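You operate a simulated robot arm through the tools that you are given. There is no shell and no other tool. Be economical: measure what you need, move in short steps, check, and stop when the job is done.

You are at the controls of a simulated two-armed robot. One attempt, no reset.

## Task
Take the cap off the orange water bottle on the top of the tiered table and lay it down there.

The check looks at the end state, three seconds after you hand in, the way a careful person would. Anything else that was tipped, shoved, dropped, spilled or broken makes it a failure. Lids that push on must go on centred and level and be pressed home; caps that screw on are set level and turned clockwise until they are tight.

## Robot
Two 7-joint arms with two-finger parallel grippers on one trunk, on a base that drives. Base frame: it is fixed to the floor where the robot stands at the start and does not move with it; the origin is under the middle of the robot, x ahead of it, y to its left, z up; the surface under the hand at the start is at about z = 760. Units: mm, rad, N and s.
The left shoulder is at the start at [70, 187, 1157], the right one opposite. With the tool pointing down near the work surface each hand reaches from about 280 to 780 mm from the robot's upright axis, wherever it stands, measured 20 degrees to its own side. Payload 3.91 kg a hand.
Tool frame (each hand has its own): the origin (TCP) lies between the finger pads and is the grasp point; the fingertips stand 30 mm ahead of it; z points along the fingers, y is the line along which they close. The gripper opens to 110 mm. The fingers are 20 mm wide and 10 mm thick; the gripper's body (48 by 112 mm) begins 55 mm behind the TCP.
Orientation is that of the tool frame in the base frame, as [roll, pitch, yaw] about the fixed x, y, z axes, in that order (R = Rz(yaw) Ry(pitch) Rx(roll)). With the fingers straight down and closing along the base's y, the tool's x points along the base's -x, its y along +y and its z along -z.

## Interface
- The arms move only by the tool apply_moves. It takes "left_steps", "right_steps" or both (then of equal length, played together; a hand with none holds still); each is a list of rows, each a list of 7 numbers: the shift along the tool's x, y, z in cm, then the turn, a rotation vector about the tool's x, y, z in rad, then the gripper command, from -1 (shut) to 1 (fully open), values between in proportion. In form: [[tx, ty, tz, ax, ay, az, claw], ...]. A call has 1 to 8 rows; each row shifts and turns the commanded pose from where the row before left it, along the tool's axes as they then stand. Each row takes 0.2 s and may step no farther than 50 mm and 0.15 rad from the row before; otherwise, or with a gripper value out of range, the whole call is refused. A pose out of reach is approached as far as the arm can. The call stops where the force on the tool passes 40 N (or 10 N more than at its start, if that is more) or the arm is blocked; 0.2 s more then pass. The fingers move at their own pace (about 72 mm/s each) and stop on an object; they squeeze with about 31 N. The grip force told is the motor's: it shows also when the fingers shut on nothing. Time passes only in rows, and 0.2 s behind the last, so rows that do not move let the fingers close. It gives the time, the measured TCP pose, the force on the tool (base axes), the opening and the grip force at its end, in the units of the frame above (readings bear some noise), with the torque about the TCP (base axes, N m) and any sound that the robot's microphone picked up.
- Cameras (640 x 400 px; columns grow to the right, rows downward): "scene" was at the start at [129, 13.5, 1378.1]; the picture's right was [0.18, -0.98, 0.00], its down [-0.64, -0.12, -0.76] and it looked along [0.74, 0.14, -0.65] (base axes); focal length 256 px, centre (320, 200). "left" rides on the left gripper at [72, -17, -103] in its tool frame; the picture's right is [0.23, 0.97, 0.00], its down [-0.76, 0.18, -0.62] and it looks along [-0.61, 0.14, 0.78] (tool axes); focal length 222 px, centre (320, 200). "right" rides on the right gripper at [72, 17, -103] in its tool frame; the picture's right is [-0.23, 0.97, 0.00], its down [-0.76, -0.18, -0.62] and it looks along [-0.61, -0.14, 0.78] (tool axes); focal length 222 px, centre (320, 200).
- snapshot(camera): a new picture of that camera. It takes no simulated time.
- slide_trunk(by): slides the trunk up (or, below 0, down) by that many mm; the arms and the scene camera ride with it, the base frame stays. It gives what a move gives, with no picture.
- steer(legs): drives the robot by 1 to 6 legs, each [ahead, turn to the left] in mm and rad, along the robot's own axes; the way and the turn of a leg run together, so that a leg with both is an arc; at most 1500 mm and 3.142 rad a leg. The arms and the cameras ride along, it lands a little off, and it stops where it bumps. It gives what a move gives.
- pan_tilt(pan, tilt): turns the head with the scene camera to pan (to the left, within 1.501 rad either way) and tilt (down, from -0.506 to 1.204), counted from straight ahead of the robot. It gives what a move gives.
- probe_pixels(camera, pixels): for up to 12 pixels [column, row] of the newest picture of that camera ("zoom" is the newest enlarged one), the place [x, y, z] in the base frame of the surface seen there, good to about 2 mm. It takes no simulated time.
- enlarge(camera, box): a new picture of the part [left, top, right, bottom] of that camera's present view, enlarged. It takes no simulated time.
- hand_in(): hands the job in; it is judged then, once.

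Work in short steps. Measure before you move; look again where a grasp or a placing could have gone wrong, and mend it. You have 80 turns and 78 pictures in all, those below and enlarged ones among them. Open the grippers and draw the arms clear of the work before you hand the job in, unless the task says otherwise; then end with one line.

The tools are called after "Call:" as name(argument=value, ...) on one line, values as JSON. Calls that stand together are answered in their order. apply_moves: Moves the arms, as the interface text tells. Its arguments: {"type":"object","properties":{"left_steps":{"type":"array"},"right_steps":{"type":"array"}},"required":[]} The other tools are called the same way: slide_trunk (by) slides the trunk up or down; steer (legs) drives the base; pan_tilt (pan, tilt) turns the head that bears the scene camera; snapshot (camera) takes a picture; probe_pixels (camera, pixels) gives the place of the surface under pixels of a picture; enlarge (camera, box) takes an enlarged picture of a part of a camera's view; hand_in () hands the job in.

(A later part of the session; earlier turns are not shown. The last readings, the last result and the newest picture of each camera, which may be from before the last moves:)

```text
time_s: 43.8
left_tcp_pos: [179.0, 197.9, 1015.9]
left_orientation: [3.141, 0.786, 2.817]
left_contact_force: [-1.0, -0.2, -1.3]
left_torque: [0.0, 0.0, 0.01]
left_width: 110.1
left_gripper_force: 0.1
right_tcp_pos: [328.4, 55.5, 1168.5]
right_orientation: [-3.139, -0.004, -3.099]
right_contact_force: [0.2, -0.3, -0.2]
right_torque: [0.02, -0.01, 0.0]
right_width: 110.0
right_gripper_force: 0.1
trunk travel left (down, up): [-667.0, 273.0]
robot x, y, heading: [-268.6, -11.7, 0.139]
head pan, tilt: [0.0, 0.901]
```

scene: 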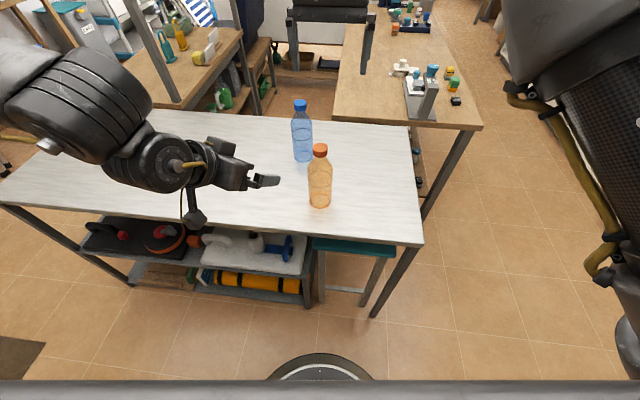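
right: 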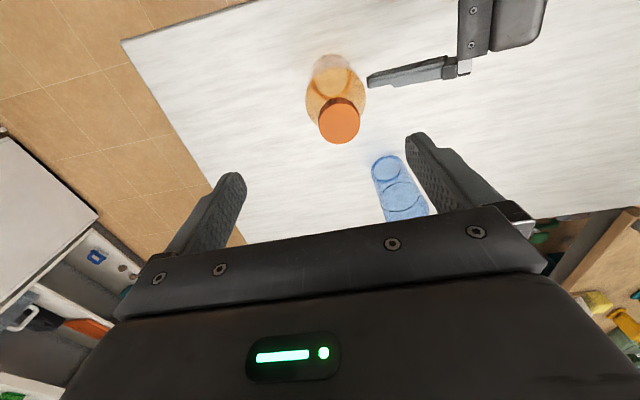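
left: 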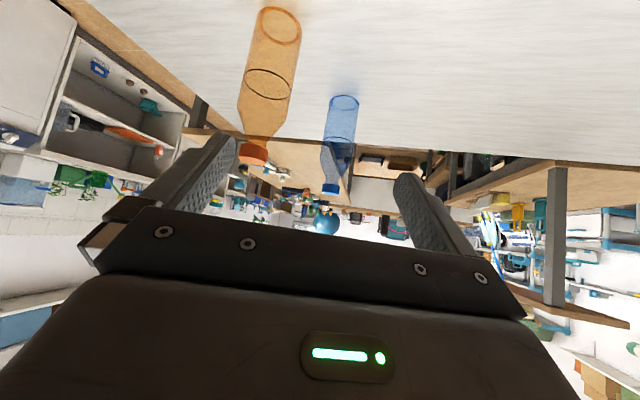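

Now advance the left hand to about (270,129,960) and the right one over the bottle at (408,82,1168) together.

Call:
apply_moves(left_steps=[[-1.24, -1.19, 3.88, 0, 0, 0, 1], [-1.24, -1.19, 3.88, 0, 0, 0, 1], [-1.24, -1.19, 3.88, 0, 0, 0, 1], [0, 0, 0, 0, 0, 0, 1]], right_steps=[[-2.7, 0.75, 0, 0, 0, 0, 1], [-2.7, 0.75, 0, 0, 0, 0, 1], [-2.7, 0.75, 0, 0, 0, 0, 1], [0, 0, 0, 0, 0, 0, 1]])

```text
time_s: 44.8
left_tcp_pos: [222.8, 196.1, 1000.7]
left_orientation: [-3.138, 0.784, 2.816]
left_contact_force: [0.1, -0.6, 0.2]
left_torque: [0.0, -0.01, -0.02]
left_width: 109.9
left_gripper_force: 0.1
left hand out of reach, approached as far as the arm can: row 1, 2, 3
right_tcp_pos: [337.6, 73.8, 1139.4]
right_orientation: [-3.137, -0.005, -3.102]
right_contact_force: [0.1, -1.0, 0.0]
right_torque: [0.03, 0.0, -0.02]
right_width: 110.2
right_gripper_force: 0.0
right hand out of reach, approached as far as the arm can: row 1, 2, 3
trunk travel left (down, up): [-667.0, 273.0]
robot x, y, heading: [-271.1, -12.1, 0.145]
head pan, tilt: [0.0, 0.901]
```

Both are at awkward limits at this height (left too folded, right too stretched). I move the left straight ahead and the right down first.

Call:
apply_moves(left_steps=[[-2.0, 1.0, 2.0, 0, 0, 0, 1], [-2.0, 1.0, 2.0, 0, 0, 0, 1], [-2.0, 1.0, 2.0, 0, 0, 0, 1], [0, 0, 0, 0, 0, 0, 1]], right_steps=[[0, 0, 3, 0, 0, 0, 1], [0, 0, 3, 0, 0, 0, 1], [-2, 0, 0, 0, 0, 0, 1], [-2, 0, 0, 0, 0, 0, 1]])

Call:
snapshot(camera="scene")

```text
time_s: 45.8
left_tcp_pos: [311.5, 211.2, 1019.8]
left_orientation: [3.139, 0.785, 2.814]
left_contact_force: [0.0, -0.7, 0.7]
left_torque: [0.0, 0.0, 0.01]
left_width: 109.9
left_gripper_force: 0.0
left hand out of reach, approached as far as the arm can: row 1, 2, 3
right_tcp_pos: [362.7, 73.9, 1074.2]
right_orientation: [3.141, -0.001, -3.102]
right_contact_force: [-0.3, 0.2, -0.2]
right_torque: [0.03, 0.01, -0.02]
right_width: 109.6
right_gripper_force: 0.1
right hand out of reach, approached as far as the arm can: row 4
trunk travel left (down, up): [-667.0, 273.0]
robot x, y, heading: [-270.6, -15.2, 0.145]
head pan, tilt: [0.0, 0.901]
```

```text
50 pictures are left
```

scene: 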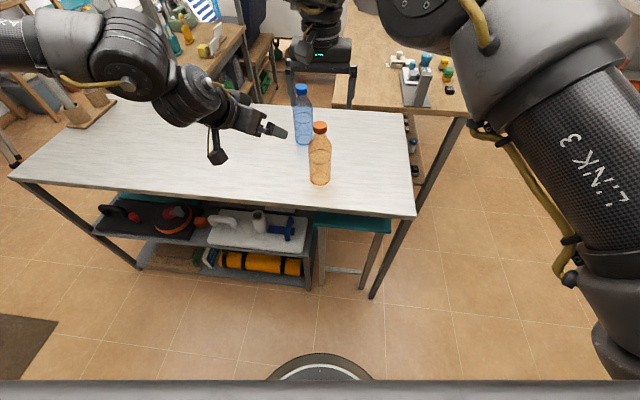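

The left arm did well earlier with base near the start, trunk low and fingers pointing sideways; the right arm mainly failed because it was too high. So I take a compromise: first draw the left hand away and turn it back to the sideways pose.

Call:
apply_moves(left_steps=[[1.3, 3.13, -3.2, 0, 0, 0, 1], [1.3, 3.13, -3.2, 0, 0, 0, 1], [1.3, 3.13, -3.2, 0, 0, 0, 1], [0, 0, 0, 0.106, 0, 0.106, 1], [0, 0, 0, 0.106, 0, 0.106, 1], [0, 0, 0, 0.106, 0, 0.106, 1], [0, 0, 0, 0.106, 0, 0.106, 1], [0, 0, 0, 0, 0, 0, 1]])

Call:
apply_moves(left_steps=[[0, 0, 0, 0.106, 0, 0.106, 1], [0, 0, 0, 0.106, 0, 0.106, 1], [0, 0, 0, 0.106, 0, 0.106, 1], [0, 0, 0, 0.035, 0, 0.035, 1], [0, 0, 0, 0, -0.131, 0, 1], [0, 0, 0, 0, -0.131, 0, 1], [0, 0, 0, 0, 0, 0, 1]])

```text
time_s: 47.6
left_tcp_pos: [250.0, 333.4, 1060.9]
left_orientation: [-3.14, 0.785, 2.212]
left_contact_force: [-0.5, 0.1, 0.4]
left_torque: [0.0, 0.01, 0.0]
left_width: 110.0
left_gripper_force: 0.1
right_tcp_pos: [362.5, 75.5, 1074.7]
right_orientation: [-3.139, 0.0, -3.102]
right_contact_force: [0.9, 0.9, -0.1]
right_torque: [0.0, -0.02, 0.01]
right_width: 110.0
right_gripper_force: 0.1
trunk travel left (down, up): [-667.0, 273.0]
robot x, y, heading: [-269.3, -11.3, 0.143]
head pan, tilt: [0.0, 0.901]
```

```text
time_s: 49.2
left_tcp_pos: [251.6, 332.6, 1061.0]
left_orientation: [-3.141, 1.046, 1.717]
left_contact_force: [-0.6, -0.9, 0.2]
left_torque: [0.02, 0.0, 0.02]
left_width: 110.1
left_gripper_force: 0.0
right_tcp_pos: [362.7, 75.3, 1075.3]
right_orientation: [-3.139, -0.004, -3.102]
right_contact_force: [0.2, -0.3, -1.0]
right_torque: [0.01, 0.01, 0.02]
right_width: 109.9
right_gripper_force: 0.0
trunk travel left (down, up): [-667.0, 273.0]
robot x, y, heading: [-269.4, -15.4, 0.142]
head pan, tilt: [0.0, 0.901]
```

Left is back to the sideways pose. Now drive forward to about (−40, 0), heading 0.

Call:
steer(legs=[[0, -0.08], [230, 0], [0, -0.062]])

Call:
slide_trunk(by=-85)

Call:
snapshot(camera="scene")

```text
time_s: 51.8
left_tcp_pos: [519.1, 275.7, 1061.5]
left_orientation: [-3.141, 1.049, 1.579]
left_contact_force: [0.0, 0.7, -0.7]
left_torque: [0.0, -0.01, -0.01]
left_width: 109.8
left_gripper_force: 0.0
right_tcp_pos: [594.5, 5.3, 1075.9]
right_orientation: [-3.139, -0.002, 3.041]
right_contact_force: [0.1, 0.6, 0.1]
right_torque: [-0.02, -0.06, 0.0]
right_width: 109.9
right_gripper_force: 0.1
trunk travel left (down, up): [-667.0, 273.0]
robot x, y, heading: [-42.0, -2.7, 0.003]
head pan, tilt: [0.0, 0.901]
```

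```text
time_s: 53.0
left_tcp_pos: [520.1, 274.3, 976.4]
left_orientation: [-3.14, 1.046, 1.58]
left_contact_force: [0.0, 0.2, -0.3]
left_torque: [0.03, 0.01, -0.01]
left_width: 110.2
left_gripper_force: 0.1
right_tcp_pos: [594.8, 1.7, 990.4]
right_orientation: [-3.139, -0.001, 3.042]
right_contact_force: [0.2, 0.0, 0.5]
right_torque: [0.01, -0.01, 0.01]
right_width: 110.3
right_gripper_force: 0.0
trunk travel left (down, up): [-582.0, 358.0]
robot x, y, heading: [-40.9, -1.5, 0.009]
head pan, tilt: [0.0, 0.901]
```

```text
49 pictures are left
```

scene: 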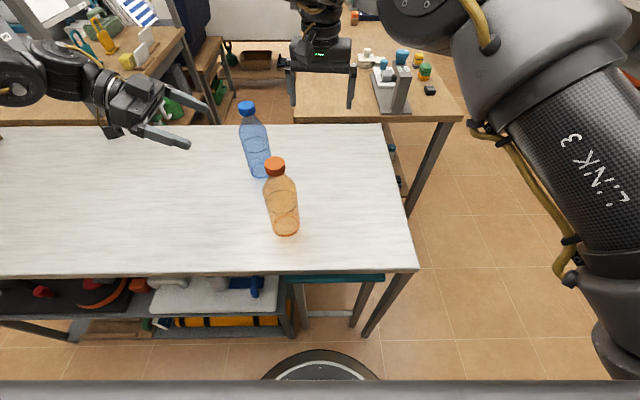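

Now test the right hand: up to z≈1020 and over to the cap at (408,82).

Call:
apply_moves(right_steps=[[0, 0, -3, 0, 0, 0, 1], [3.88, 1.22, 0, 0, 0, 0, 1], [3.88, 1.22, 0, 0, 0, 0, 1], [3.88, 1.22, 0, 0, 0, 0, 1], [3.88, 1.22, 0, 0, 0, 0, 1], [3.88, 1.22, 0, 0, 0, 0, 1], [0, 0, 0, 0, 0, 0, 1]])

```text
time_s: 54.6
left_tcp_pos: [520.7, 273.2, 975.9]
left_orientation: [-3.141, 1.048, 1.581]
left_contact_force: [-0.4, -0.2, -0.1]
left_torque: [0.02, 0.03, 0.02]
left_width: 109.8
left_gripper_force: 0.1
right_tcp_pos: [474.2, 55.2, 1016.6]
right_orientation: [-3.14, -0.001, 3.043]
right_contact_force: [-0.7, 0.6, 0.4]
right_torque: [0.0, 0.01, 0.01]
right_width: 110.2
right_gripper_force: 0.1
right hand out of reach, approached as far as the arm can: row 1, 4, 5, 6
trunk travel left (down, up): [-582.0, 358.0]
robot x, y, heading: [-40.9, -2.5, 0.007]
head pan, tilt: [0.0, 0.901]
```

It stops at x≈474. Turning cw was limiting before, so I turn the right hand 0.75 rad counter-clockwise and try again.

Call:
apply_moves(right_steps=[[0, 0, 0, 0, 0, -0.15, 1], [0, 0, 0, 0, 0, -0.15, 1], [0, 0, 0, 0, 0, -0.15, 1], [0, 0, 0, 0, 0, -0.15, 1], [0, 0, 0, 0, 0, -0.15, 1], [0, 0, 0, 0, 0, -0.15, 1], [0, 0, 0, 0, 0, -0.15, 1], [0, 0, 0, 0, 0, 0, 1]])

```text
time_s: 56.4
left_tcp_pos: [521.5, 274.6, 976.4]
left_orientation: [-3.14, 1.047, 1.582]
left_contact_force: [-0.3, -0.8, -0.4]
left_torque: [0.0, 0.03, 0.03]
left_width: 109.8
left_gripper_force: 0.1
right_tcp_pos: [474.6, 57.0, 1015.9]
right_orientation: [3.141, -0.004, -2.188]
right_contact_force: [0.2, -0.1, 0.2]
right_torque: [0.03, 0.0, -0.02]
right_width: 109.9
right_gripper_force: 0.1
trunk travel left (down, up): [-582.0, 358.0]
robot x, y, heading: [-39.5, -0.6, 0.003]
head pan, tilt: [0.0, 0.901]
```

Now try again to go the remaining (−66, +26).

Call:
apply_moves(right_steps=[[0.85, 3.44, 0, 0, 0, 0, 1], [0.85, 3.44, 0, 0, 0, 0, 1], [0, 0, 0, 0, 0, 0, 1]])

```text
time_s: 57.2
left_tcp_pos: [520.6, 273.4, 975.9]
left_orientation: [-3.139, 1.047, 1.581]
left_contact_force: [-0.5, -0.2, 0.0]
left_torque: [0.01, -0.01, 0.0]
left_width: 110.1
left_gripper_force: 0.0
right_tcp_pos: [406.6, 83.8, 1015.7]
right_orientation: [3.142, -0.004, -2.192]
right_contact_force: [0.8, -0.2, 0.0]
right_torque: [0.0, 0.02, 0.01]
right_width: 109.8
right_gripper_force: 0.0
trunk travel left (down, up): [-582.0, 358.0]
robot x, y, heading: [-45.6, 1.3, 0.003]
head pan, tilt: [0.0, 0.901]
```

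It works: the right hand is over the cap at (406.6,83.8,1016). Now the left hand goes to its stand-off (409,262,905).

Call:
apply_moves(left_steps=[[1.88, -3.73, 1.47, 0, 0, 0, 1], [1.88, -3.73, 1.47, 0, 0, 0, 1], [1.88, -3.73, 1.47, 0, 0, 0, 1], [0, 0, 0, 0, 0, 0, 1]])

Call:
snapshot(camera="left")

```text
time_s: 58.2
left_tcp_pos: [411.0, 260.5, 906.1]
left_orientation: [-3.14, 1.047, 1.581]
left_contact_force: [-0.4, -0.5, -1.2]
left_torque: [0.01, -0.04, -0.03]
left_width: 110.1
left_gripper_force: 0.1
right_tcp_pos: [407.1, 83.2, 1015.4]
right_orientation: [3.141, -0.003, -2.19]
right_contact_force: [0.2, -0.2, 0.3]
right_torque: [0.01, 0.02, 0.02]
right_width: 110.0
right_gripper_force: 0.0
trunk travel left (down, up): [-582.0, 358.0]
robot x, y, heading: [-41.8, 1.5, 0.004]
head pan, tilt: [0.0, 0.901]
```

```text
48 pictures are left
```

left: 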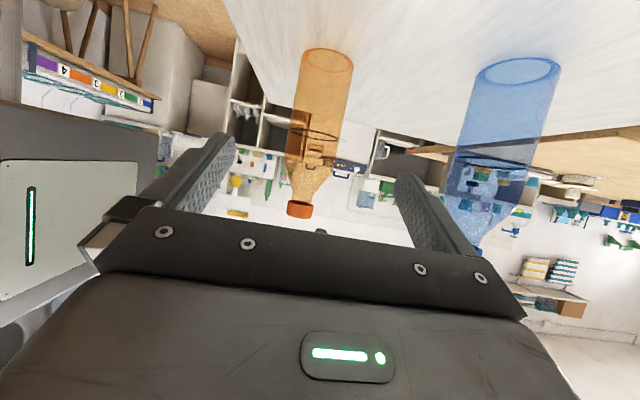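

Lined up. Advance in toward (409,84,855), three of five rows first.

Call:
apply_moves(left_steps=[[-0.92, -0.05, 3.56, 0, 0, 0, 1], [-0.92, -0.05, 3.56, 0, 0, 0, 1], [-0.92, -0.05, 3.56, 0, 0, 0, 1], [0, 0, 0, 0, 0, 0, 1]])

```text
time_s: 59.2
left_tcp_pos: [408.0, 156.5, 877.1]
left_orientation: [-3.139, 1.047, 1.579]
left_contact_force: [-0.5, -0.4, 0.3]
left_torque: [-0.02, 0.02, 0.0]
left_width: 109.9
left_gripper_force: 0.1
right_tcp_pos: [406.6, 84.3, 1017.8]
right_orientation: [-3.14, -0.004, -2.19]
right_contact_force: [0.0, 0.1, -0.5]
right_torque: [-0.03, -0.01, 0.02]
right_width: 110.0
right_gripper_force: 0.0
trunk travel left (down, up): [-582.0, 358.0]
robot x, y, heading: [-43.5, 1.7, 0.007]
head pan, tilt: [0.0, 0.901]
```

On track, no limit. The last two rows follow.

Call:
apply_moves(left_steps=[[-0.92, 0, 3.56, 0, 0, 0, 1], [-0.92, 0, 3.56, 0, 0, 0, 1], [0, 0, 0, 0, 0, 0, 1]])

Call:
snapshot(camera="left")

Call:
snapshot(camera="right")

Call:
snapshot(camera="scene")

```text
time_s: 60.0
left_tcp_pos: [405.5, 90.0, 861.6]
left_orientation: [-3.14, 1.047, 1.583]
left_contact_force: [0.4, 0.5, -0.4]
left_torque: [0.0, 0.01, -0.01]
left_width: 109.9
left_gripper_force: 0.0
left hand out of reach, approached as far as the arm can: row 2
right_tcp_pos: [406.0, 85.0, 1017.3]
right_orientation: [3.141, -0.003, -2.192]
right_contact_force: [0.1, 0.0, 0.0]
right_torque: [-0.02, 0.02, 0.0]
right_width: 109.9
right_gripper_force: 0.2
trunk travel left (down, up): [-582.0, 358.0]
robot x, y, heading: [-42.7, 0.4, 0.004]
head pan, tilt: [0.0, 0.901]
```

```text
47 pictures are left
```

left: 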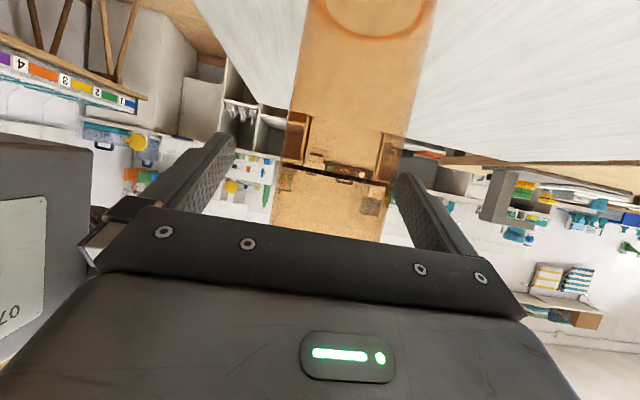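

```text
46 pictures are left
```

right: 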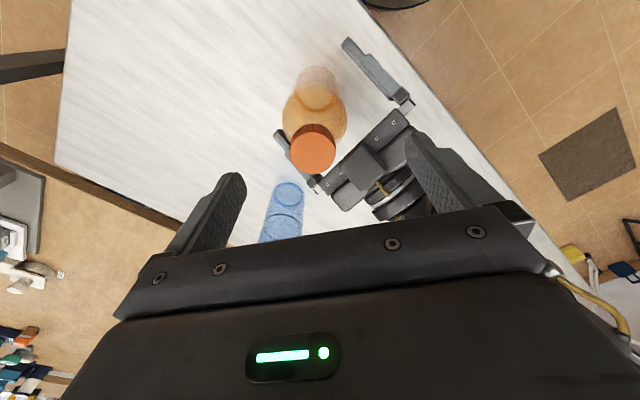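

```text
45 pictures are left
```

scene: 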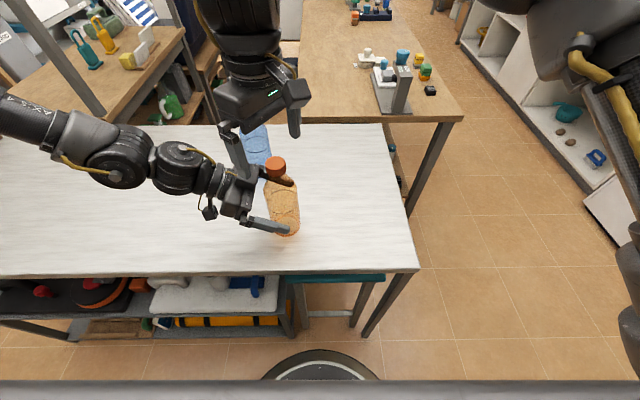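

Left is around the body at (405.5,90,862), deep enough. I check the cap centre against this before closing.

Call:
enlarge(camera="scene", box=[236, 130, 316, 210])

```text
5.00 times, centred on (276, 170) of scene
```

zoom: 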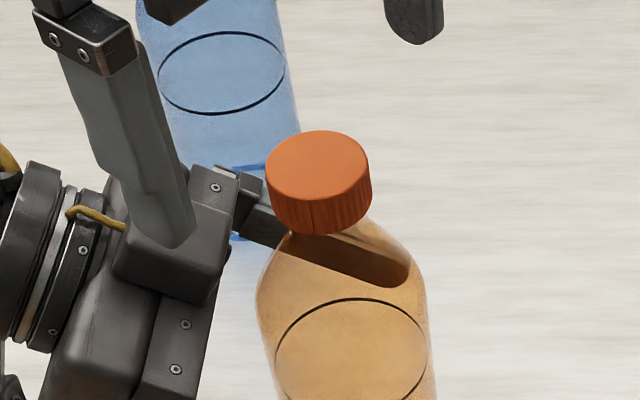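

I probe the cap rim and the block on the left hand (zoom (175,230)) for clearance.

Call:
probe_pixels(camera="zoom", pixels=[[320, 135], [270, 172], [367, 178], [318, 203], [319, 170], [318, 215], [318, 230], [205, 250], [130, 250], [215, 187], [185, 230]])

```text
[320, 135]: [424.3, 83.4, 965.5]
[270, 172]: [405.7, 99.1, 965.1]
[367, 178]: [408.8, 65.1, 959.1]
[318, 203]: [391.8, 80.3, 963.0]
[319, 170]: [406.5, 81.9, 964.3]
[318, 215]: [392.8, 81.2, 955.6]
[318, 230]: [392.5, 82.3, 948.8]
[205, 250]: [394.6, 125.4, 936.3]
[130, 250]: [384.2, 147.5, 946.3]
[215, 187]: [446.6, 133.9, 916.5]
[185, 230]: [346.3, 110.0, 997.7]
```

Cap centre is (408.5,82). Shift the left hand +3 mm in x and close on the body; narrow the right gripper to about 60 mm.

Call:
apply_moves(left_steps=[[0, 0.3, 0, 0, 0, 0, 1], [0, 0, 0, 0, 0, 0, 0.4], [0, 0, 0, 0, 0, 0, 0.25], [0, 0, 0, 0, 0, 0, 0.15], [0, 0, 0, 0, 0, 0, 0.05], [0, 0, 0, 0, 0, 0, 0.0], [0, 0, 0, 0, 0, 0, 0.0]], right_steps=[[0, 0, 0, 0, 0, 0, 0.5], [0, 0, 0, 0, 0, 0, 0.1], [0, 0, 0, 0, 0, 0, 0.1], [0, 0, 0, 0, 0, 0, 0.1], [0, 0, 0, 0, 0, 0, 0.1], [0, 0, 0, 0, 0, 0, 0.1], [0, 0, 0, 0, 0, 0, 0.1]])

Call:
enlarge(camera="scene", box=[236, 130, 316, 210])

Call:
enlarge(camera="right", box=[200, 60, 440, 260])

```text
time_s: 61.6
left_tcp_pos: [409.7, 90.6, 862.2]
left_orientation: [-3.139, 1.046, 1.581]
left_contact_force: [0.3, -0.2, 0.7]
left_torque: [0.01, 0.0, 0.01]
left_width: 65.9
left_gripper_force: 30.9
right_tcp_pos: [408.0, 83.2, 1016.0]
right_orientation: [3.14, -0.004, -2.19]
right_contact_force: [-0.5, -0.2, 0.4]
right_torque: [-0.02, -0.03, 0.04]
right_width: 60.4
right_gripper_force: 0.0
trunk travel left (down, up): [-582.0, 358.0]
robot x, y, heading: [-44.3, 2.1, 0.008]
head pan, tilt: [0.0, 0.901]
```

```text
5.00 times, centred on (276, 170) of scene
```

zoom: 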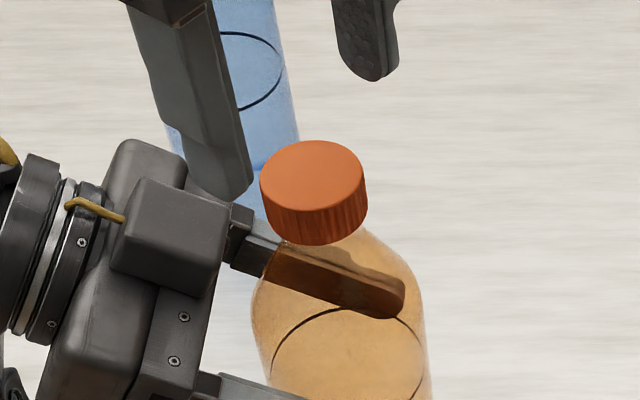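

```text
2.00 times, centred on (320, 160) of right
```

zoom: 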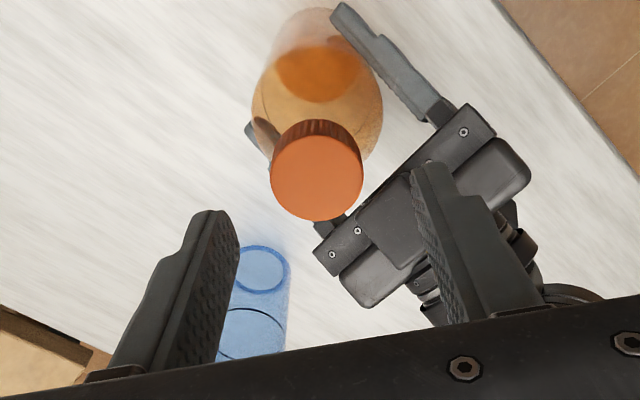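

The left hand holds (66 mm, 31 N). The bottle shifted a few mm; I re-probe the cap in the right zoom (ellipse columns 270–364, rows 135–220).

Call:
probe_pixels(camera="zoom", pixels=[[317, 178], [274, 178], [360, 178], [317, 140], [317, 217], [317, 128]])

Call:
enlarge(camera="scene", box=[236, 130, 316, 210])

Call:
probe_pixels(camera="zoom", pixels=[[313, 145], [264, 180], [363, 180], [312, 213], [312, 225], [312, 240]])

```text
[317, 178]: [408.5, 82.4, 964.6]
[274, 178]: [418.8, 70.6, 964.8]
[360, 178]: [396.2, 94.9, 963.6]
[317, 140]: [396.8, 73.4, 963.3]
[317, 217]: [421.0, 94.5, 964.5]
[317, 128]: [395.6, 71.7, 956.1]
```

```text
5.00 times, centred on (276, 170) of scene
```

zoom: 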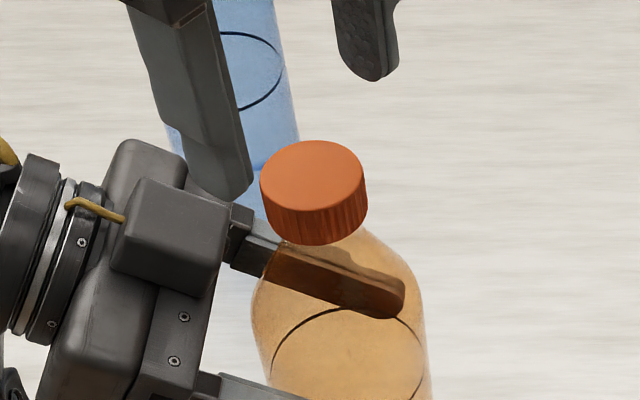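

```text
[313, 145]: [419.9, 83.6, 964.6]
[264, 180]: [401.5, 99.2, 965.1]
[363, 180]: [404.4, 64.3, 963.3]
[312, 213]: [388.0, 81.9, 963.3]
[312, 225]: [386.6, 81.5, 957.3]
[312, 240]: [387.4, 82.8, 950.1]
```

Measured by the right hand's own camera, the cap centre (408,82.8) is right below the right TCP (408,83.2). Lower the right hand 36 mm with a 60 mm opening.

Call:
apply_moves(right_steps=[[0, 0, 1.2, 0, 0, 0, 0.1], [0, 0, 1.2, 0, 0, 0, 0.1], [0, 0, 1.2, 0, 0, 0, 0.1], [0, 0, 0, 0, 0, 0, 0.1]], left_steps=[[0, 0, 0, 0, 0, 0, 0], [0, 0, 0, 0, 0, 0, 0], [0, 0, 0, 0, 0, 0, 0], [0, 0, 0, 0, 0, 0, 0]])

Call:
enlarge(camera="scene", box=[236, 130, 316, 210])

Call:
enlarge(camera="right", box=[200, 60, 440, 260])

```text
time_s: 62.6
left_tcp_pos: [408.8, 90.8, 863.2]
left_orientation: [-3.141, 1.045, 1.581]
left_contact_force: [0.4, 0.3, -0.2]
left_torque: [-0.04, 0.0, -0.01]
left_width: 65.9
left_gripper_force: 31.4
right_tcp_pos: [408.0, 82.2, 980.8]
right_orientation: [3.139, -0.003, -2.19]
right_contact_force: [0.5, -0.1, -0.6]
right_torque: [0.02, -0.02, -0.02]
right_width: 60.7
right_gripper_force: 0.0
trunk travel left (down, up): [-582.0, 358.0]
robot x, y, heading: [-39.4, -1.2, 0.0]
head pan, tilt: [0.0, 0.901]
```

```text
5.00 times, centred on (276, 170) of scene
```

zoom: 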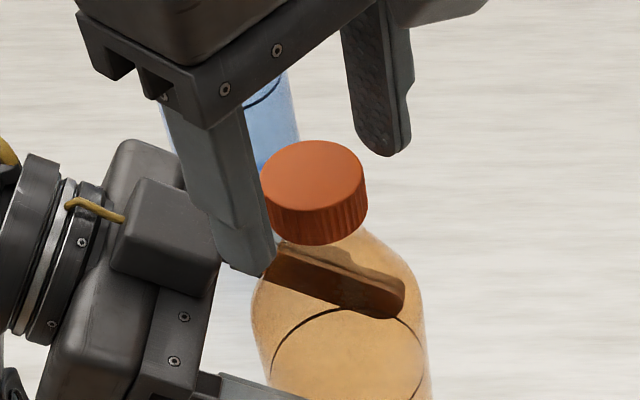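

```text
2.00 times, centred on (320, 160) of right
```

zoom: 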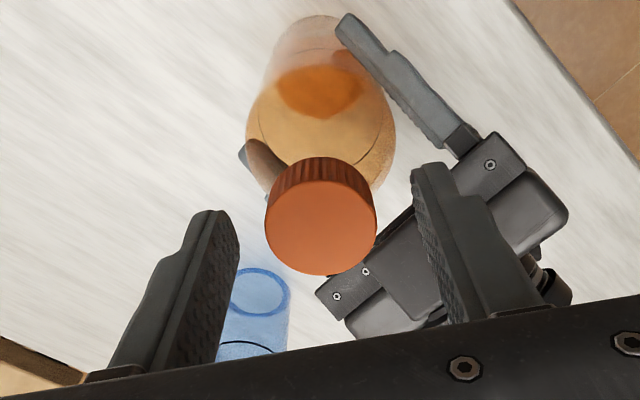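

The fingertips straddle the cap. Close the right gripper onto it.

Call:
apply_moves(right_steps=[[0, 0, 0, 0, 0, 0, -0.2], [0, 0, 0, 0, 0, 0, -0.35], [0, 0, 0, 0, 0, 0, -0.6], [0, 0, 0, 0, 0, 0, -0.6], [0, 0, 0, 0, 0, 0, -0.6]], left_steps=[[0, 0, 0, 0, 0, 0, -0.2], [0, 0, 0, 0, 0, 0, -0.2], [0, 0, 0, 0, 0, 0, -0.2], [0, 0, 0, 0, 0, 0, -0.2], [0, 0, 0, 0, 0, 0, -0.2]])

Call:
enlarge(camera="scene", box=[236, 130, 316, 210])

```text
time_s: 63.8
left_tcp_pos: [410.0, 90.6, 863.1]
left_orientation: [-3.139, 1.047, 1.581]
left_contact_force: [-1.1, 1.6, 0.8]
left_torque: [-0.05, -0.09, -0.01]
left_width: 65.8
left_gripper_force: 30.7
right_tcp_pos: [406.7, 81.5, 980.6]
right_orientation: [3.141, -0.005, -2.19]
right_contact_force: [1.6, 0.4, -0.1]
right_torque: [-0.03, -0.02, 0.04]
right_width: 33.7
right_gripper_force: 31.2
trunk travel left (down, up): [-582.0, 358.0]
robot x, y, heading: [-44.0, 2.3, 0.001]
head pan, tilt: [0.0, 0.901]
```

```text
5.00 times, centred on (276, 170) of scene
```

zoom: 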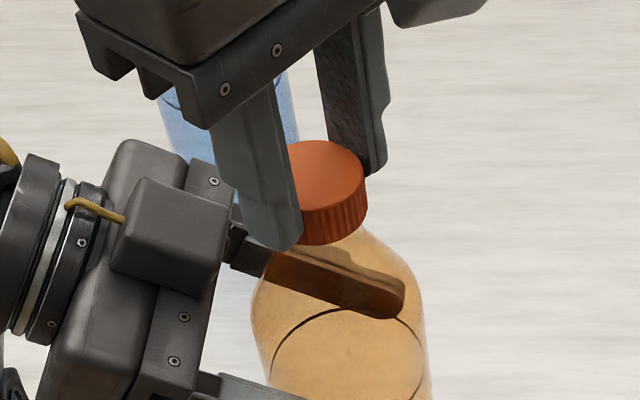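

The cap is gripped at 33.7 mm with little side force. Turn counter-clockwise by 0.6 rad and watch the torque.

Call:
apply_moves(right_steps=[[0, 0, 0, 0, 0, -0.1, -0.6], [0, 0, 0, 0, 0, -0.1, -0.6], [0, 0, 0, 0, 0, -0.1, -0.6], [0, 0, 0, 0, 0, -0.1, -0.6], [0, 0, 0, 0, 0, -0.1, -0.6], [0, 0, 0, 0, 0, -0.1, -0.6]], left_steps=[[0, 0, 0, 0, 0, 0, -0.2], [0, 0, 0, 0, 0, 0, -0.2], [0, 0, 0, 0, 0, 0, -0.2], [0, 0, 0, 0, 0, 0, -0.2], [0, 0, 0, 0, 0, 0, -0.2], [0, 0, 0, 0, 0, 0, -0.2]])

Call:
enlarge(camera="scene", box=[236, 130, 316, 210])

```text
time_s: 65.2
left_tcp_pos: [409.4, 90.2, 862.8]
left_orientation: [-3.14, 1.044, 1.582]
left_contact_force: [-6.0, 7.2, 1.4]
left_torque: [-0.42, -0.52, -0.07]
left_width: 65.8
left_gripper_force: 31.6
right_tcp_pos: [408.4, 82.8, 979.0]
right_orientation: [3.14, -0.002, -1.59]
right_contact_force: [6.5, -7.1, 2.0]
right_torque: [-0.22, -0.23, -0.03]
right_width: 33.3
right_gripper_force: 31.2
trunk travel left (down, up): [-582.0, 358.0]
robot x, y, heading: [-41.8, 5.1, 0.004]
head pan, tilt: [0.0, 0.901]
```

```text
5.00 times, centred on (276, 170) of scene
```

zoom: 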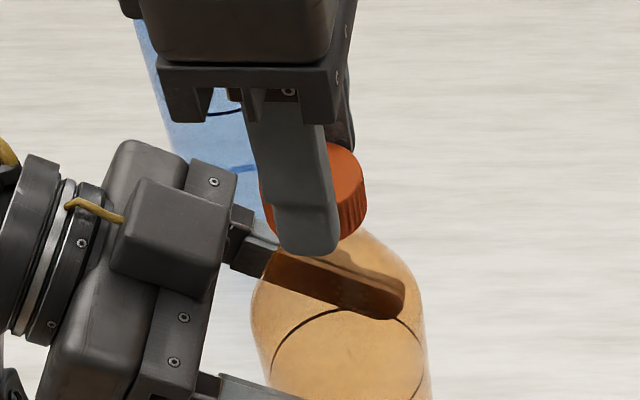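

The cap turns freely (torque −0.03 N m), with about 9 N side force from a slight offset. Continue, nudging 1 mm with the force and lifting slightly.

Call:
apply_moves(right_steps=[[0.08, -0.07, 0, 0, 0, -0.1, -0.6], [0, 0, -0.01, 0, 0, -0.12, -0.6], [0, 0, -0.01, 0, 0, -0.12, -0.6], [0, 0, -0.01, 0, 0, -0.12, -0.6], [0, 0, -0.01, 0, 0, -0.12, -0.6], [0, 0, -0.01, 0, 0, -0.12, -0.6], [0, 0, -0.01, 0, 0, -0.12, -0.6]], left_steps=[[0, 0, 0, 0, 0, 0, -0.2], [0, 0, 0, 0, 0, 0, -0.2], [0, 0, 0, 0, 0, 0, -0.2], [0, 0, 0, 0, 0, 0, -0.2], [0, 0, 0, 0, 0, 0, -0.2], [0, 0, 0, 0, 0, 0, -0.2], [0, 0, 0, 0, 0, 0, -0.2]])

```text
time_s: 66.8
left_tcp_pos: [409.9, 89.3, 863.2]
left_orientation: [-3.139, 1.047, 1.58]
left_contact_force: [-11.8, -7.6, -4.1]
left_torque: [0.65, -0.72, -0.04]
left_width: 66.0
left_gripper_force: 30.6
right_tcp_pos: [408.6, 80.7, 981.5]
right_orientation: [3.14, 0.002, -0.768]
right_contact_force: [11.0, 9.4, 7.9]
right_torque: [0.33, -0.4, -0.05]
right_width: 33.0
right_gripper_force: 30.9
trunk travel left (down, up): [-582.0, 358.0]
robot x, y, heading: [-39.4, 2.6, 0.008]
head pan, tilt: [0.0, 0.901]
```

The side force is now (11,9) N and the cap pushes up 8 N as it rises. I shift with the force, lift a bit more and keep turning.

Call:
apply_moves(right_steps=[[0.02, -0.16, -0.05, 0, 0, 0, -0.6], [0, 0, -0.03, 0, 0, -0.12, -0.6], [0, 0, -0.03, 0, 0, -0.12, -0.6], [0, 0, -0.03, 0, 0, -0.12, -0.6], [0, 0, -0.03, 0, 0, -0.12, -0.6], [0, 0, -0.03, 0, 0, -0.12, -0.6], [0, 0, -0.03, 0, 0, -0.12, -0.6]], left_steps=[[0, 0, 0, 0, 0, 0, -0.2], [0, 0, 0, 0, 0, 0, -0.2], [0, 0, 0, 0, 0, 0, -0.2], [0, 0, 0, 0, 0, 0, -0.2], [0, 0, 0, 0, 0, 0, -0.2], [0, 0, 0, 0, 0, 0, -0.2], [0, 0, 0, 0, 0, 0, -0.2]])

Call:
enlarge(camera="scene", box=[236, 130, 316, 210])

```text
time_s: 68.4
left_tcp_pos: [408.5, 89.5, 864.3]
left_orientation: [-3.141, 1.048, 1.58]
left_contact_force: [-7.4, -0.4, 5.1]
left_torque: [0.06, -0.47, -0.04]
left_width: 66.0
left_gripper_force: 30.8
right_tcp_pos: [410.9, 83.2, 982.0]
right_orientation: [3.14, 0.0, -0.048]
right_contact_force: [8.2, 0.1, -4.9]
right_torque: [0.01, -0.41, 0.0]
right_width: 33.0
right_gripper_force: 30.7
trunk travel left (down, up): [-582.0, 358.0]
robot x, y, heading: [-41.9, 1.4, 0.006]
head pan, tilt: [0.0, 0.901]
```

```text
5.00 times, centred on (276, 170) of scene
```

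zoom: 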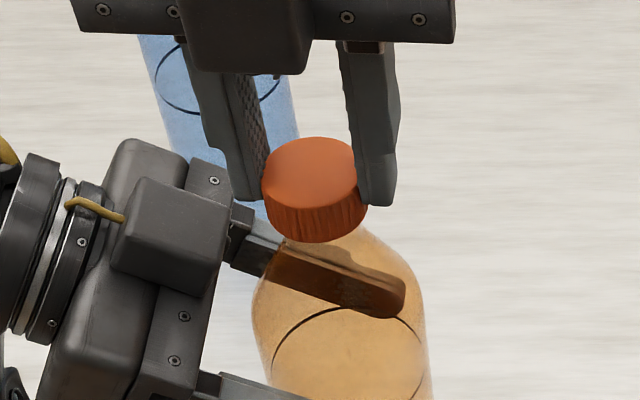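

Turned 2.14 rad; the cap is rising (row 142→137). Continue another 0.84 rad with a +1 mm x shift.

Call:
apply_moves(right_steps=[[0.12, 0, 0, 0, 0, 0, -0.6], [0, 0, 0, 0, 0, -0.12, -0.6], [0, 0, -0.01, 0, 0, -0.12, -0.6], [0, 0, -0.02, 0, 0, -0.12, -0.6], [0, 0, -0.02, 0, 0, -0.12, -0.6], [0, 0, -0.02, 0, 0, -0.12, -0.6], [0, 0, -0.02, 0, 0, -0.12, -0.6], [0, 0, -0.02, 0, 0, -0.12, -0.6]], left_steps=[[0, 0, 0, 0, 0, 0, -0.2], [0, 0, 0, 0, 0, 0, -0.2], [0, 0, 0, 0, 0, 0, -0.2], [0, 0, 0, 0, 0, 0, -0.2], [0, 0, 0, 0, 0, 0, -0.2], [0, 0, 0, 0, 0, 0, -0.2], [0, 0, 0, 0, 0, 0, -0.2], [0, 0, 0, 0, 0, 0, -0.2]])

```text
time_s: 70.2
left_tcp_pos: [409.2, 88.8, 863.7]
left_orientation: [3.14, 1.049, 1.579]
left_contact_force: [-0.7, -10.7, 10.6]
left_torque: [0.57, -0.03, 0.02]
left_width: 66.1
left_gripper_force: 31.1
right_tcp_pos: [411.3, 81.9, 984.1]
right_orientation: [-3.14, 0.003, 0.793]
right_contact_force: [0.0, 9.6, -11.5]
right_torque: [0.59, 0.03, 0.0]
right_width: 33.2
right_gripper_force: 30.8
trunk travel left (down, up): [-582.0, 358.0]
robot x, y, heading: [-42.8, 3.5, 0.005]
head pan, tilt: [0.0, 0.901]
```

Turned 2.98 rad; now I'm pulling up 11 N, so I stop lifting, shift 1 mm in +y and keep turning.

Call:
apply_moves(right_steps=[[0.09, -0.09, 0.03, 0, 0, 0, -0.6], [0, 0, 0, 0, 0, -0.12, -0.6], [0, 0, 0, 0, 0, -0.12, -0.6], [0, 0, 0, 0, 0, -0.12, -0.6], [0, 0, -0.01, 0, 0, -0.12, -0.6], [0, 0, -0.01, 0, 0, -0.12, -0.6], [0, 0, -0.01, 0, 0, -0.12, -0.6], [0, 0, -0.01, 0, 0, -0.12, -0.6]], left_steps=[[0, 0, 0, 0, 0, 0, -0.2], [0, 0, 0, 0, 0, 0, -0.2], [0, 0, 0, 0, 0, 0, -0.2], [0, 0, 0, 0, 0, 0, -0.2], [0, 0, 0, 0, 0, 0, -0.2], [0, 0, 0, 0, 0, 0, -0.2], [0, 0, 0, 0, 0, 0, -0.2], [0, 0, 0, 0, 0, 0, -0.2]])

Call:
enlarge(camera="scene", box=[236, 130, 316, 210])

```text
time_s: 72.0
left_tcp_pos: [410.0, 90.8, 862.3]
left_orientation: [-3.141, 1.043, 1.582]
left_contact_force: [11.1, 2.9, 6.6]
left_torque: [-0.33, 0.66, 0.15]
left_width: 66.1
left_gripper_force: 31.3
right_tcp_pos: [410.4, 82.3, 984.6]
right_orientation: [-3.138, 0.001, 1.634]
right_contact_force: [-9.3, -2.1, -0.8]
right_torque: [-0.02, 0.29, -0.01]
right_width: 33.7
right_gripper_force: 31.4
trunk travel left (down, up): [-582.0, 358.0]
robot x, y, heading: [-43.9, 1.6, 0.008]
head pan, tilt: [0.0, 0.901]
```

```text
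5.00 times, centred on (276, 170) of scene
```

zoom: 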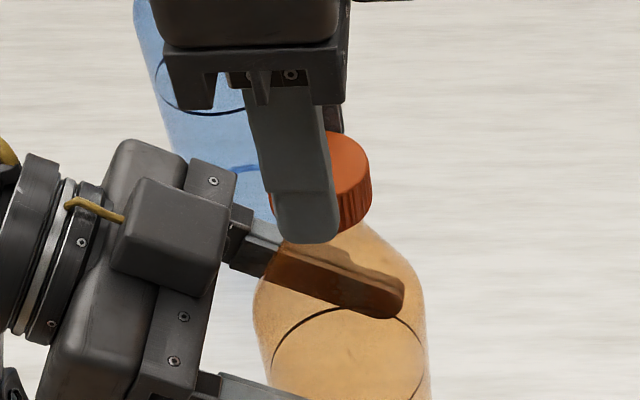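

Turned 3.82 rad and the cap has clearly risen. Continue; shift −1 mm x, to relieve the side force.

Call:
apply_moves(right_steps=[[0, -0.12, 0, 0, 0, 0, -0.6], [0, 0, -0.02, 0, 0, -0.12, -0.6], [0, 0, -0.02, 0, 0, -0.12, -0.6], [0, 0, -0.02, 0, 0, -0.12, -0.6], [0, 0, -0.02, 0, 0, -0.12, -0.6], [0, 0, -0.02, 0, 0, -0.12, -0.6]], left_steps=[[0, 0, 0, 0, 0, 0, -0.2], [0, 0, 0, 0, 0, 0, -0.2], [0, 0, 0, 0, 0, 0, -0.2], [0, 0, 0, 0, 0, 0, -0.2], [0, 0, 0, 0, 0, 0, -0.2], [0, 0, 0, 0, 0, 0, -0.2]])

```text
time_s: 73.4
left_tcp_pos: [409.1, 89.5, 863.5]
left_orientation: [3.141, 1.047, 1.579]
left_contact_force: [7.9, 1.0, 4.3]
left_torque: [-0.16, 0.83, 0.08]
left_width: 65.8
left_gripper_force: 31.1
right_tcp_pos: [409.4, 83.5, 984.3]
right_orientation: [-3.139, -0.001, 2.234]
right_contact_force: [-7.8, -0.4, -4.6]
right_torque: [0.08, 0.13, 0.01]
right_width: 33.8
right_gripper_force: 30.6
trunk travel left (down, up): [-582.0, 358.0]
robot x, y, heading: [-42.7, 3.0, 0.007]
head pan, tilt: [0.0, 0.901]
```

Still turning freely at 4.42 rad. Continue 0.7 rad more.

Call:
apply_moves(right_steps=[[0, -0.06, 0, 0, 0, -0.1, -0.6], [0, 0, -0.01, 0, 0, -0.12, -0.6], [0, 0, -0.02, 0, 0, -0.12, -0.6], [0, 0, -0.02, 0, 0, -0.12, -0.6], [0, 0, -0.02, 0, 0, -0.12, -0.6], [0, 0, -0.02, 0, 0, -0.12, -0.6]], left_steps=[[0, 0, 0, 0, 0, 0, -0.2], [0, 0, 0, 0, 0, 0, -0.2], [0, 0, 0, 0, 0, 0, -0.2], [0, 0, 0, 0, 0, 0, -0.2], [0, 0, 0, 0, 0, 0, -0.2], [0, 0, 0, 0, 0, 0, -0.2]])

Call:
enlarge(camera="scene", box=[236, 130, 316, 210])

```text
time_s: 74.8
left_tcp_pos: [409.2, 91.0, 862.7]
left_orientation: [-3.14, 1.046, 1.583]
left_contact_force: [0.1, -0.7, 1.3]
left_torque: [-0.03, 0.18, -0.01]
left_width: 66.0
left_gripper_force: 31.2
right_tcp_pos: [409.8, 81.6, 985.8]
right_orientation: [-3.14, -0.003, 2.935]
right_contact_force: [-1.6, 0.1, 1.3]
right_torque: [0.0, 0.06, 0.0]
right_width: 33.5
right_gripper_force: 31.3
trunk travel left (down, up): [-582.0, 358.0]
robot x, y, heading: [-43.6, -0.9, 0.007]
head pan, tilt: [0.0, 0.901]
```

```text
5.00 times, centred on (276, 170) of scene
```

zoom: 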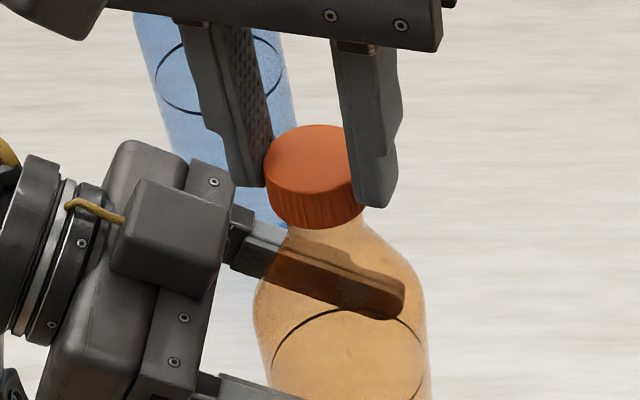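

Turned 5.1 rad; the forces dropped to about 1 N, so the cap may be free. I lift gently by 6 mm as a test.

Call:
apply_moves(right_steps=[[0, 0, -0.2, 0, 0, 0, -0.6], [0, 0, -0.2, 0, 0, 0, -0.6], [0, 0, -0.2, 0, 0, 0, -0.6]], left_steps=[[0, 0, 0, 0, 0, 0, -0.2], [0, 0, 0, 0, 0, 0, -0.2], [0, 0, 0, 0, 0, 0, -0.2]])

Call:
enlarge(camera="scene", box=[236, 130, 316, 210])

```text
time_s: 75.6
left_tcp_pos: [407.9, 90.9, 861.5]
left_orientation: [-3.14, 1.045, 1.582]
left_contact_force: [1.0, 0.7, 1.0]
left_torque: [-0.12, 0.07, 0.05]
left_width: 66.2
left_gripper_force: 31.3
right_tcp_pos: [409.7, 82.5, 993.0]
right_orientation: [-3.141, -0.004, 2.933]
right_contact_force: [-1.3, -0.6, -0.4]
right_torque: [-0.01, 0.05, 0.0]
right_width: 33.7
right_gripper_force: 30.5
trunk travel left (down, up): [-582.0, 358.0]
robot x, y, heading: [-41.7, 2.5, 0.002]
head pan, tilt: [0.0, 0.901]
```

```text
5.00 times, centred on (276, 170) of scene
```

zoom: 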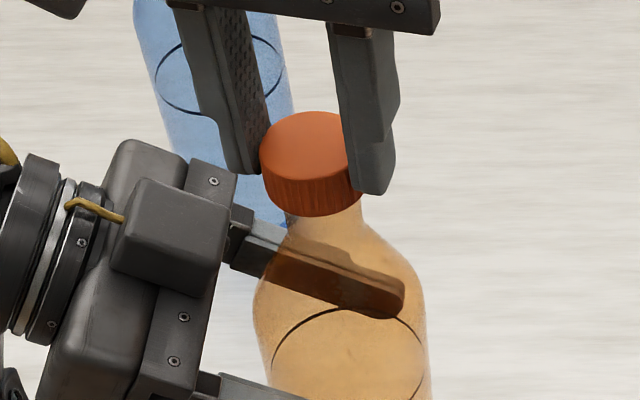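

The cap came up with no resistance: it is off. Lift it 8 cm more.

Call:
apply_moves(right_steps=[[0, 0, -1, 0, 0, 0, -0.6], [0, 0, -2, 0, 0, 0, -0.6], [0, 0, -2.5, 0, 0, 0, -0.6], [0, 0, -2.5, 0, 0, 0, -0.6], [0, 0, 0, 0, 0, 0, -0.6]], left_steps=[[0, 0, 0, 0, 0, 0, -0.2], [0, 0, 0, 0, 0, 0, -0.2], [0, 0, 0, 0, 0, 0, -0.2], [0, 0, 0, 0, 0, 0, -0.2], [0, 0, 0, 0, 0, 0, -0.2]])

Call:
snapshot(camera="scene")

```text
time_s: 76.8
left_tcp_pos: [409.8, 90.6, 862.3]
left_orientation: [3.142, 1.045, 1.583]
left_contact_force: [0.2, 1.0, -0.3]
left_torque: [0.01, -0.02, 0.0]
left_width: 65.7
left_gripper_force: 31.0
right_tcp_pos: [410.5, 84.8, 1070.0]
right_orientation: [-3.14, -0.002, 2.932]
right_contact_force: [0.0, -0.1, -0.1]
right_torque: [0.02, 0.0, 0.0]
right_width: 33.7
right_gripper_force: 31.4
trunk travel left (down, up): [-582.0, 358.0]
robot x, y, heading: [-42.9, -2.1, 0.007]
head pan, tilt: [0.0, 0.901]
```

```text
32 pictures are left
```

scene: 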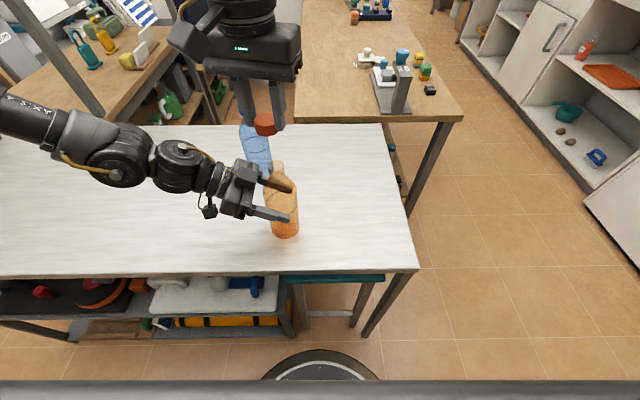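

The cap is in the right fingers at (265,124). Now carry it to the right, over the free table area at about (450,−70).

Call:
apply_moves(right_steps=[[-1.78, -3.58, 0, 0, 0, 0, -0.6], [-1.78, -3.58, 0, 0, 0, 0, -0.6], [-1.78, -3.58, 0, 0, 0, 0, -0.6], [-1.78, -3.58, 0, 0, 0, 0, -0.6], [0, 0, 0, 0, 0, 0, -0.6]], left_steps=[[0, 0, 0, 0, 0, 0, -0.2], [0, 0, 0, 0, 0, 0, -0.2], [0, 0, 0, 0, 0, 0, -0.2], [0, 0, 0, 0, 0, 0, -0.2], [0, 0, 0, 0, 0, 0, -0.2]])

```text
time_s: 78.0
left_tcp_pos: [408.9, 91.1, 862.1]
left_orientation: [-3.141, 1.048, 1.582]
left_contact_force: [-0.2, -0.4, -0.2]
left_torque: [-0.01, 0.03, -0.03]
left_width: 65.7
left_gripper_force: 30.8
right_tcp_pos: [451.0, -71.6, 1071.4]
right_orientation: [-3.137, -0.003, 2.931]
right_contact_force: [0.2, -0.2, 0.2]
right_torque: [0.04, 0.02, 0.03]
right_width: 33.4
right_gripper_force: 31.7
trunk travel left (down, up): [-582.0, 358.0]
robot x, y, heading: [-43.5, 1.2, 0.006]
head pan, tilt: [0.0, 0.901]
```

Reached. Lower to about z 850 and look at the cap's height.

Call:
apply_moves(right_steps=[[0, 0, 3.7, 0, 0, 0, -0.6], [0, 0, 3.7, 0, 0, 0, -0.6], [0, 0, 3.7, 0, 0, 0, -0.6], [0, 0, 3.7, 0, 0, 0, -0.6], [0, 0, 3.7, 0, 0, 0, -0.6], [0, 0, 3.7, 0, 0, 0, -0.6], [0, 0, 0, 0, 0, 0, -0.6]], left_steps=[[0, 0, 0, 0, 0, 0, -0.2], [0, 0, 0, 0, 0, 0, -0.2], [0, 0, 0, 0, 0, 0, -0.2], [0, 0, 0, 0, 0, 0, -0.2], [0, 0, 0, 0, 0, 0, -0.2], [0, 0, 0, 0, 0, 0, -0.2], [0, 0, 0, 0, 0, 0, -0.2]])

Call:
snapshot(camera="scene")

Call:
snapshot(camera="right")

```text
time_s: 79.6
left_tcp_pos: [409.0, 90.2, 862.7]
left_orientation: [-3.141, 1.045, 1.58]
left_contact_force: [-0.5, -0.2, -0.6]
left_torque: [0.0, 0.0, 0.02]
left_width: 65.8
left_gripper_force: 31.1
right_tcp_pos: [447.3, -71.0, 849.1]
right_orientation: [-3.14, 0.0, 2.932]
right_contact_force: [-0.3, -0.8, 0.1]
right_torque: [0.04, -0.03, 0.03]
right_width: 33.9
right_gripper_force: 31.1
trunk travel left (down, up): [-582.0, 358.0]
robot x, y, heading: [-40.8, 1.2, 0.008]
head pan, tilt: [0.0, 0.901]
```

```text
31 pictures are left
```

scene: 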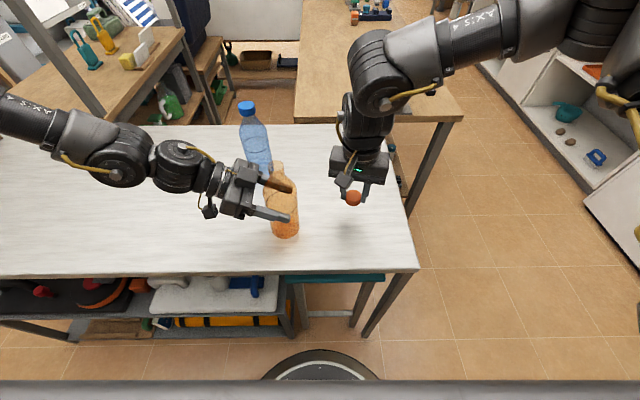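

```text
30 pictures are left
```

right: 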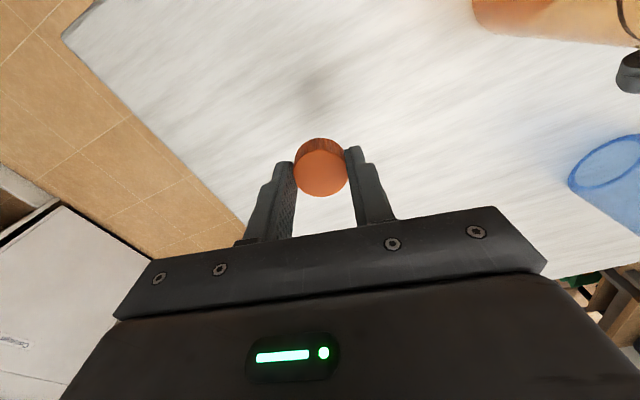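

The cap sits level between the fingers. I probe its height and the table beneath from the right picture.

Call:
probe_pixels(camera="right", pixels=[[321, 172], [304, 172], [338, 172], [321, 156], [321, 192], [318, 142], [318, 110]])

```text
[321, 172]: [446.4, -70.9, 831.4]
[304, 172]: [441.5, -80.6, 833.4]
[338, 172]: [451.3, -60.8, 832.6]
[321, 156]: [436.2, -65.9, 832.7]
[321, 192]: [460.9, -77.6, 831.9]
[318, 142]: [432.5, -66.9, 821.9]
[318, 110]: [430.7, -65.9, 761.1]
```

Cap top is 17 mm below the TCP, so its bottom is about 35 mm below; it touches the table near TCP z 796. Lower 49 mm, then small steps.

Call:
apply_moves(right_steps=[[0, 0, 2.2, 0, 0, 0, -0.6], [0, 0, 1.7, 0, 0, 0, -0.6], [0, 0, 0.8, 0, 0, 0, -0.6], [0, 0, 0.2, 0, 0, 0, -0.6], [0, 0, 0.15, 0, 0, 0, -0.6], [0, 0, 0.1, 0, 0, 0, -0.6], [0, 0, 0, 0, 0, 0, -0.6]], left_steps=[[0, 0, 0, 0, 0, 0, -0.2], [0, 0, 0, 0, 0, 0, -0.2], [0, 0, 0, 0, 0, 0, -0.2], [0, 0, 0, 0, 0, 0, -0.2], [0, 0, 0, 0, 0, 0, -0.2], [0, 0, 0, 0, 0, 0, -0.2], [0, 0, 0, 0, 0, 0, -0.2]])

Call:
enlarge(camera="scene", box=[310, 150, 410, 250])

```text
time_s: 81.2
left_tcp_pos: [409.9, 90.6, 862.9]
left_orientation: [-3.139, 1.046, 1.582]
left_contact_force: [-0.5, -0.2, 0.0]
left_torque: [0.02, 0.01, 0.01]
left_width: 65.7
left_gripper_force: 31.2
right_tcp_pos: [448.5, -72.6, 798.0]
right_orientation: [-3.14, -0.001, 2.933]
right_contact_force: [-0.1, -0.5, 0.2]
right_torque: [0.01, 0.02, -0.03]
right_width: 33.6
right_gripper_force: 30.9
trunk travel left (down, up): [-582.0, 358.0]
robot x, y, heading: [-43.9, 0.7, 0.002]
head pan, tilt: [0.0, 0.901]
```

```text
4.00 times, centred on (360, 200) of scene
```

zoom: 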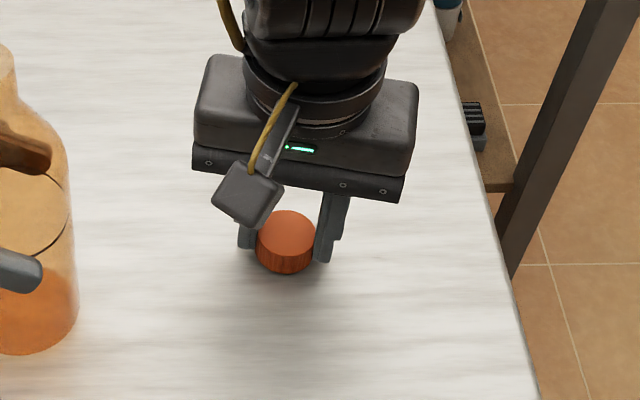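

No contact yet at 798. Lower in 0.7 mm steps until a small force shows.

Call:
apply_moves(right_steps=[[0, 0, 0.07, 0, 0, 0, -0.6], [0, 0, 0.07, 0, 0, 0, -0.6], [0, 0, 0.07, 0, 0, 0, -0.6], [0, 0, 0, 0, 0, 0, -0.6]])

```text
time_s: 82.2
left_tcp_pos: [409.1, 90.9, 863.7]
left_orientation: [-3.14, 1.046, 1.581]
left_contact_force: [-0.2, 0.4, 0.6]
left_torque: [-0.02, 0.02, 0.0]
left_width: 65.6
left_gripper_force: 30.8
right_tcp_pos: [449.8, -71.6, 795.9]
right_orientation: [-3.14, -0.002, 2.932]
right_contact_force: [-0.1, -0.7, -0.4]
right_torque: [-0.02, 0.02, -0.05]
right_width: 33.7
right_gripper_force: 30.9
trunk travel left (down, up): [-582.0, 358.0]
robot x, y, heading: [-44.3, 2.1, 0.006]
head pan, tilt: [0.0, 0.901]
```

Still no force at 796; a few more small steps (the tips reach the table only at about 791).

Call:
apply_moves(right_steps=[[0, 0, 0.07, 0, 0, 0, -0.6], [0, 0, 0.07, 0, 0, 0, -0.6], [0, 0, 0, 0, 0, 0, -0.6]])

```text
time_s: 83.0
left_tcp_pos: [409.3, 89.8, 863.5]
left_orientation: [-3.139, 1.047, 1.58]
left_contact_force: [-0.5, -0.8, -0.3]
left_torque: [0.02, 0.0, 0.04]
left_width: 65.9
left_gripper_force: 30.6
right_tcp_pos: [449.3, -71.8, 795.8]
right_orientation: [-3.141, 0.001, 2.933]
right_contact_force: [0.4, -0.8, 7.8]
right_torque: [-0.04, -0.12, -0.03]
right_width: 33.7
right_gripper_force: 30.9
trunk travel left (down, up): [-582.0, 358.0]
robot x, y, heading: [-42.7, 0.1, 0.003]
head pan, tilt: [0.0, 0.901]
```

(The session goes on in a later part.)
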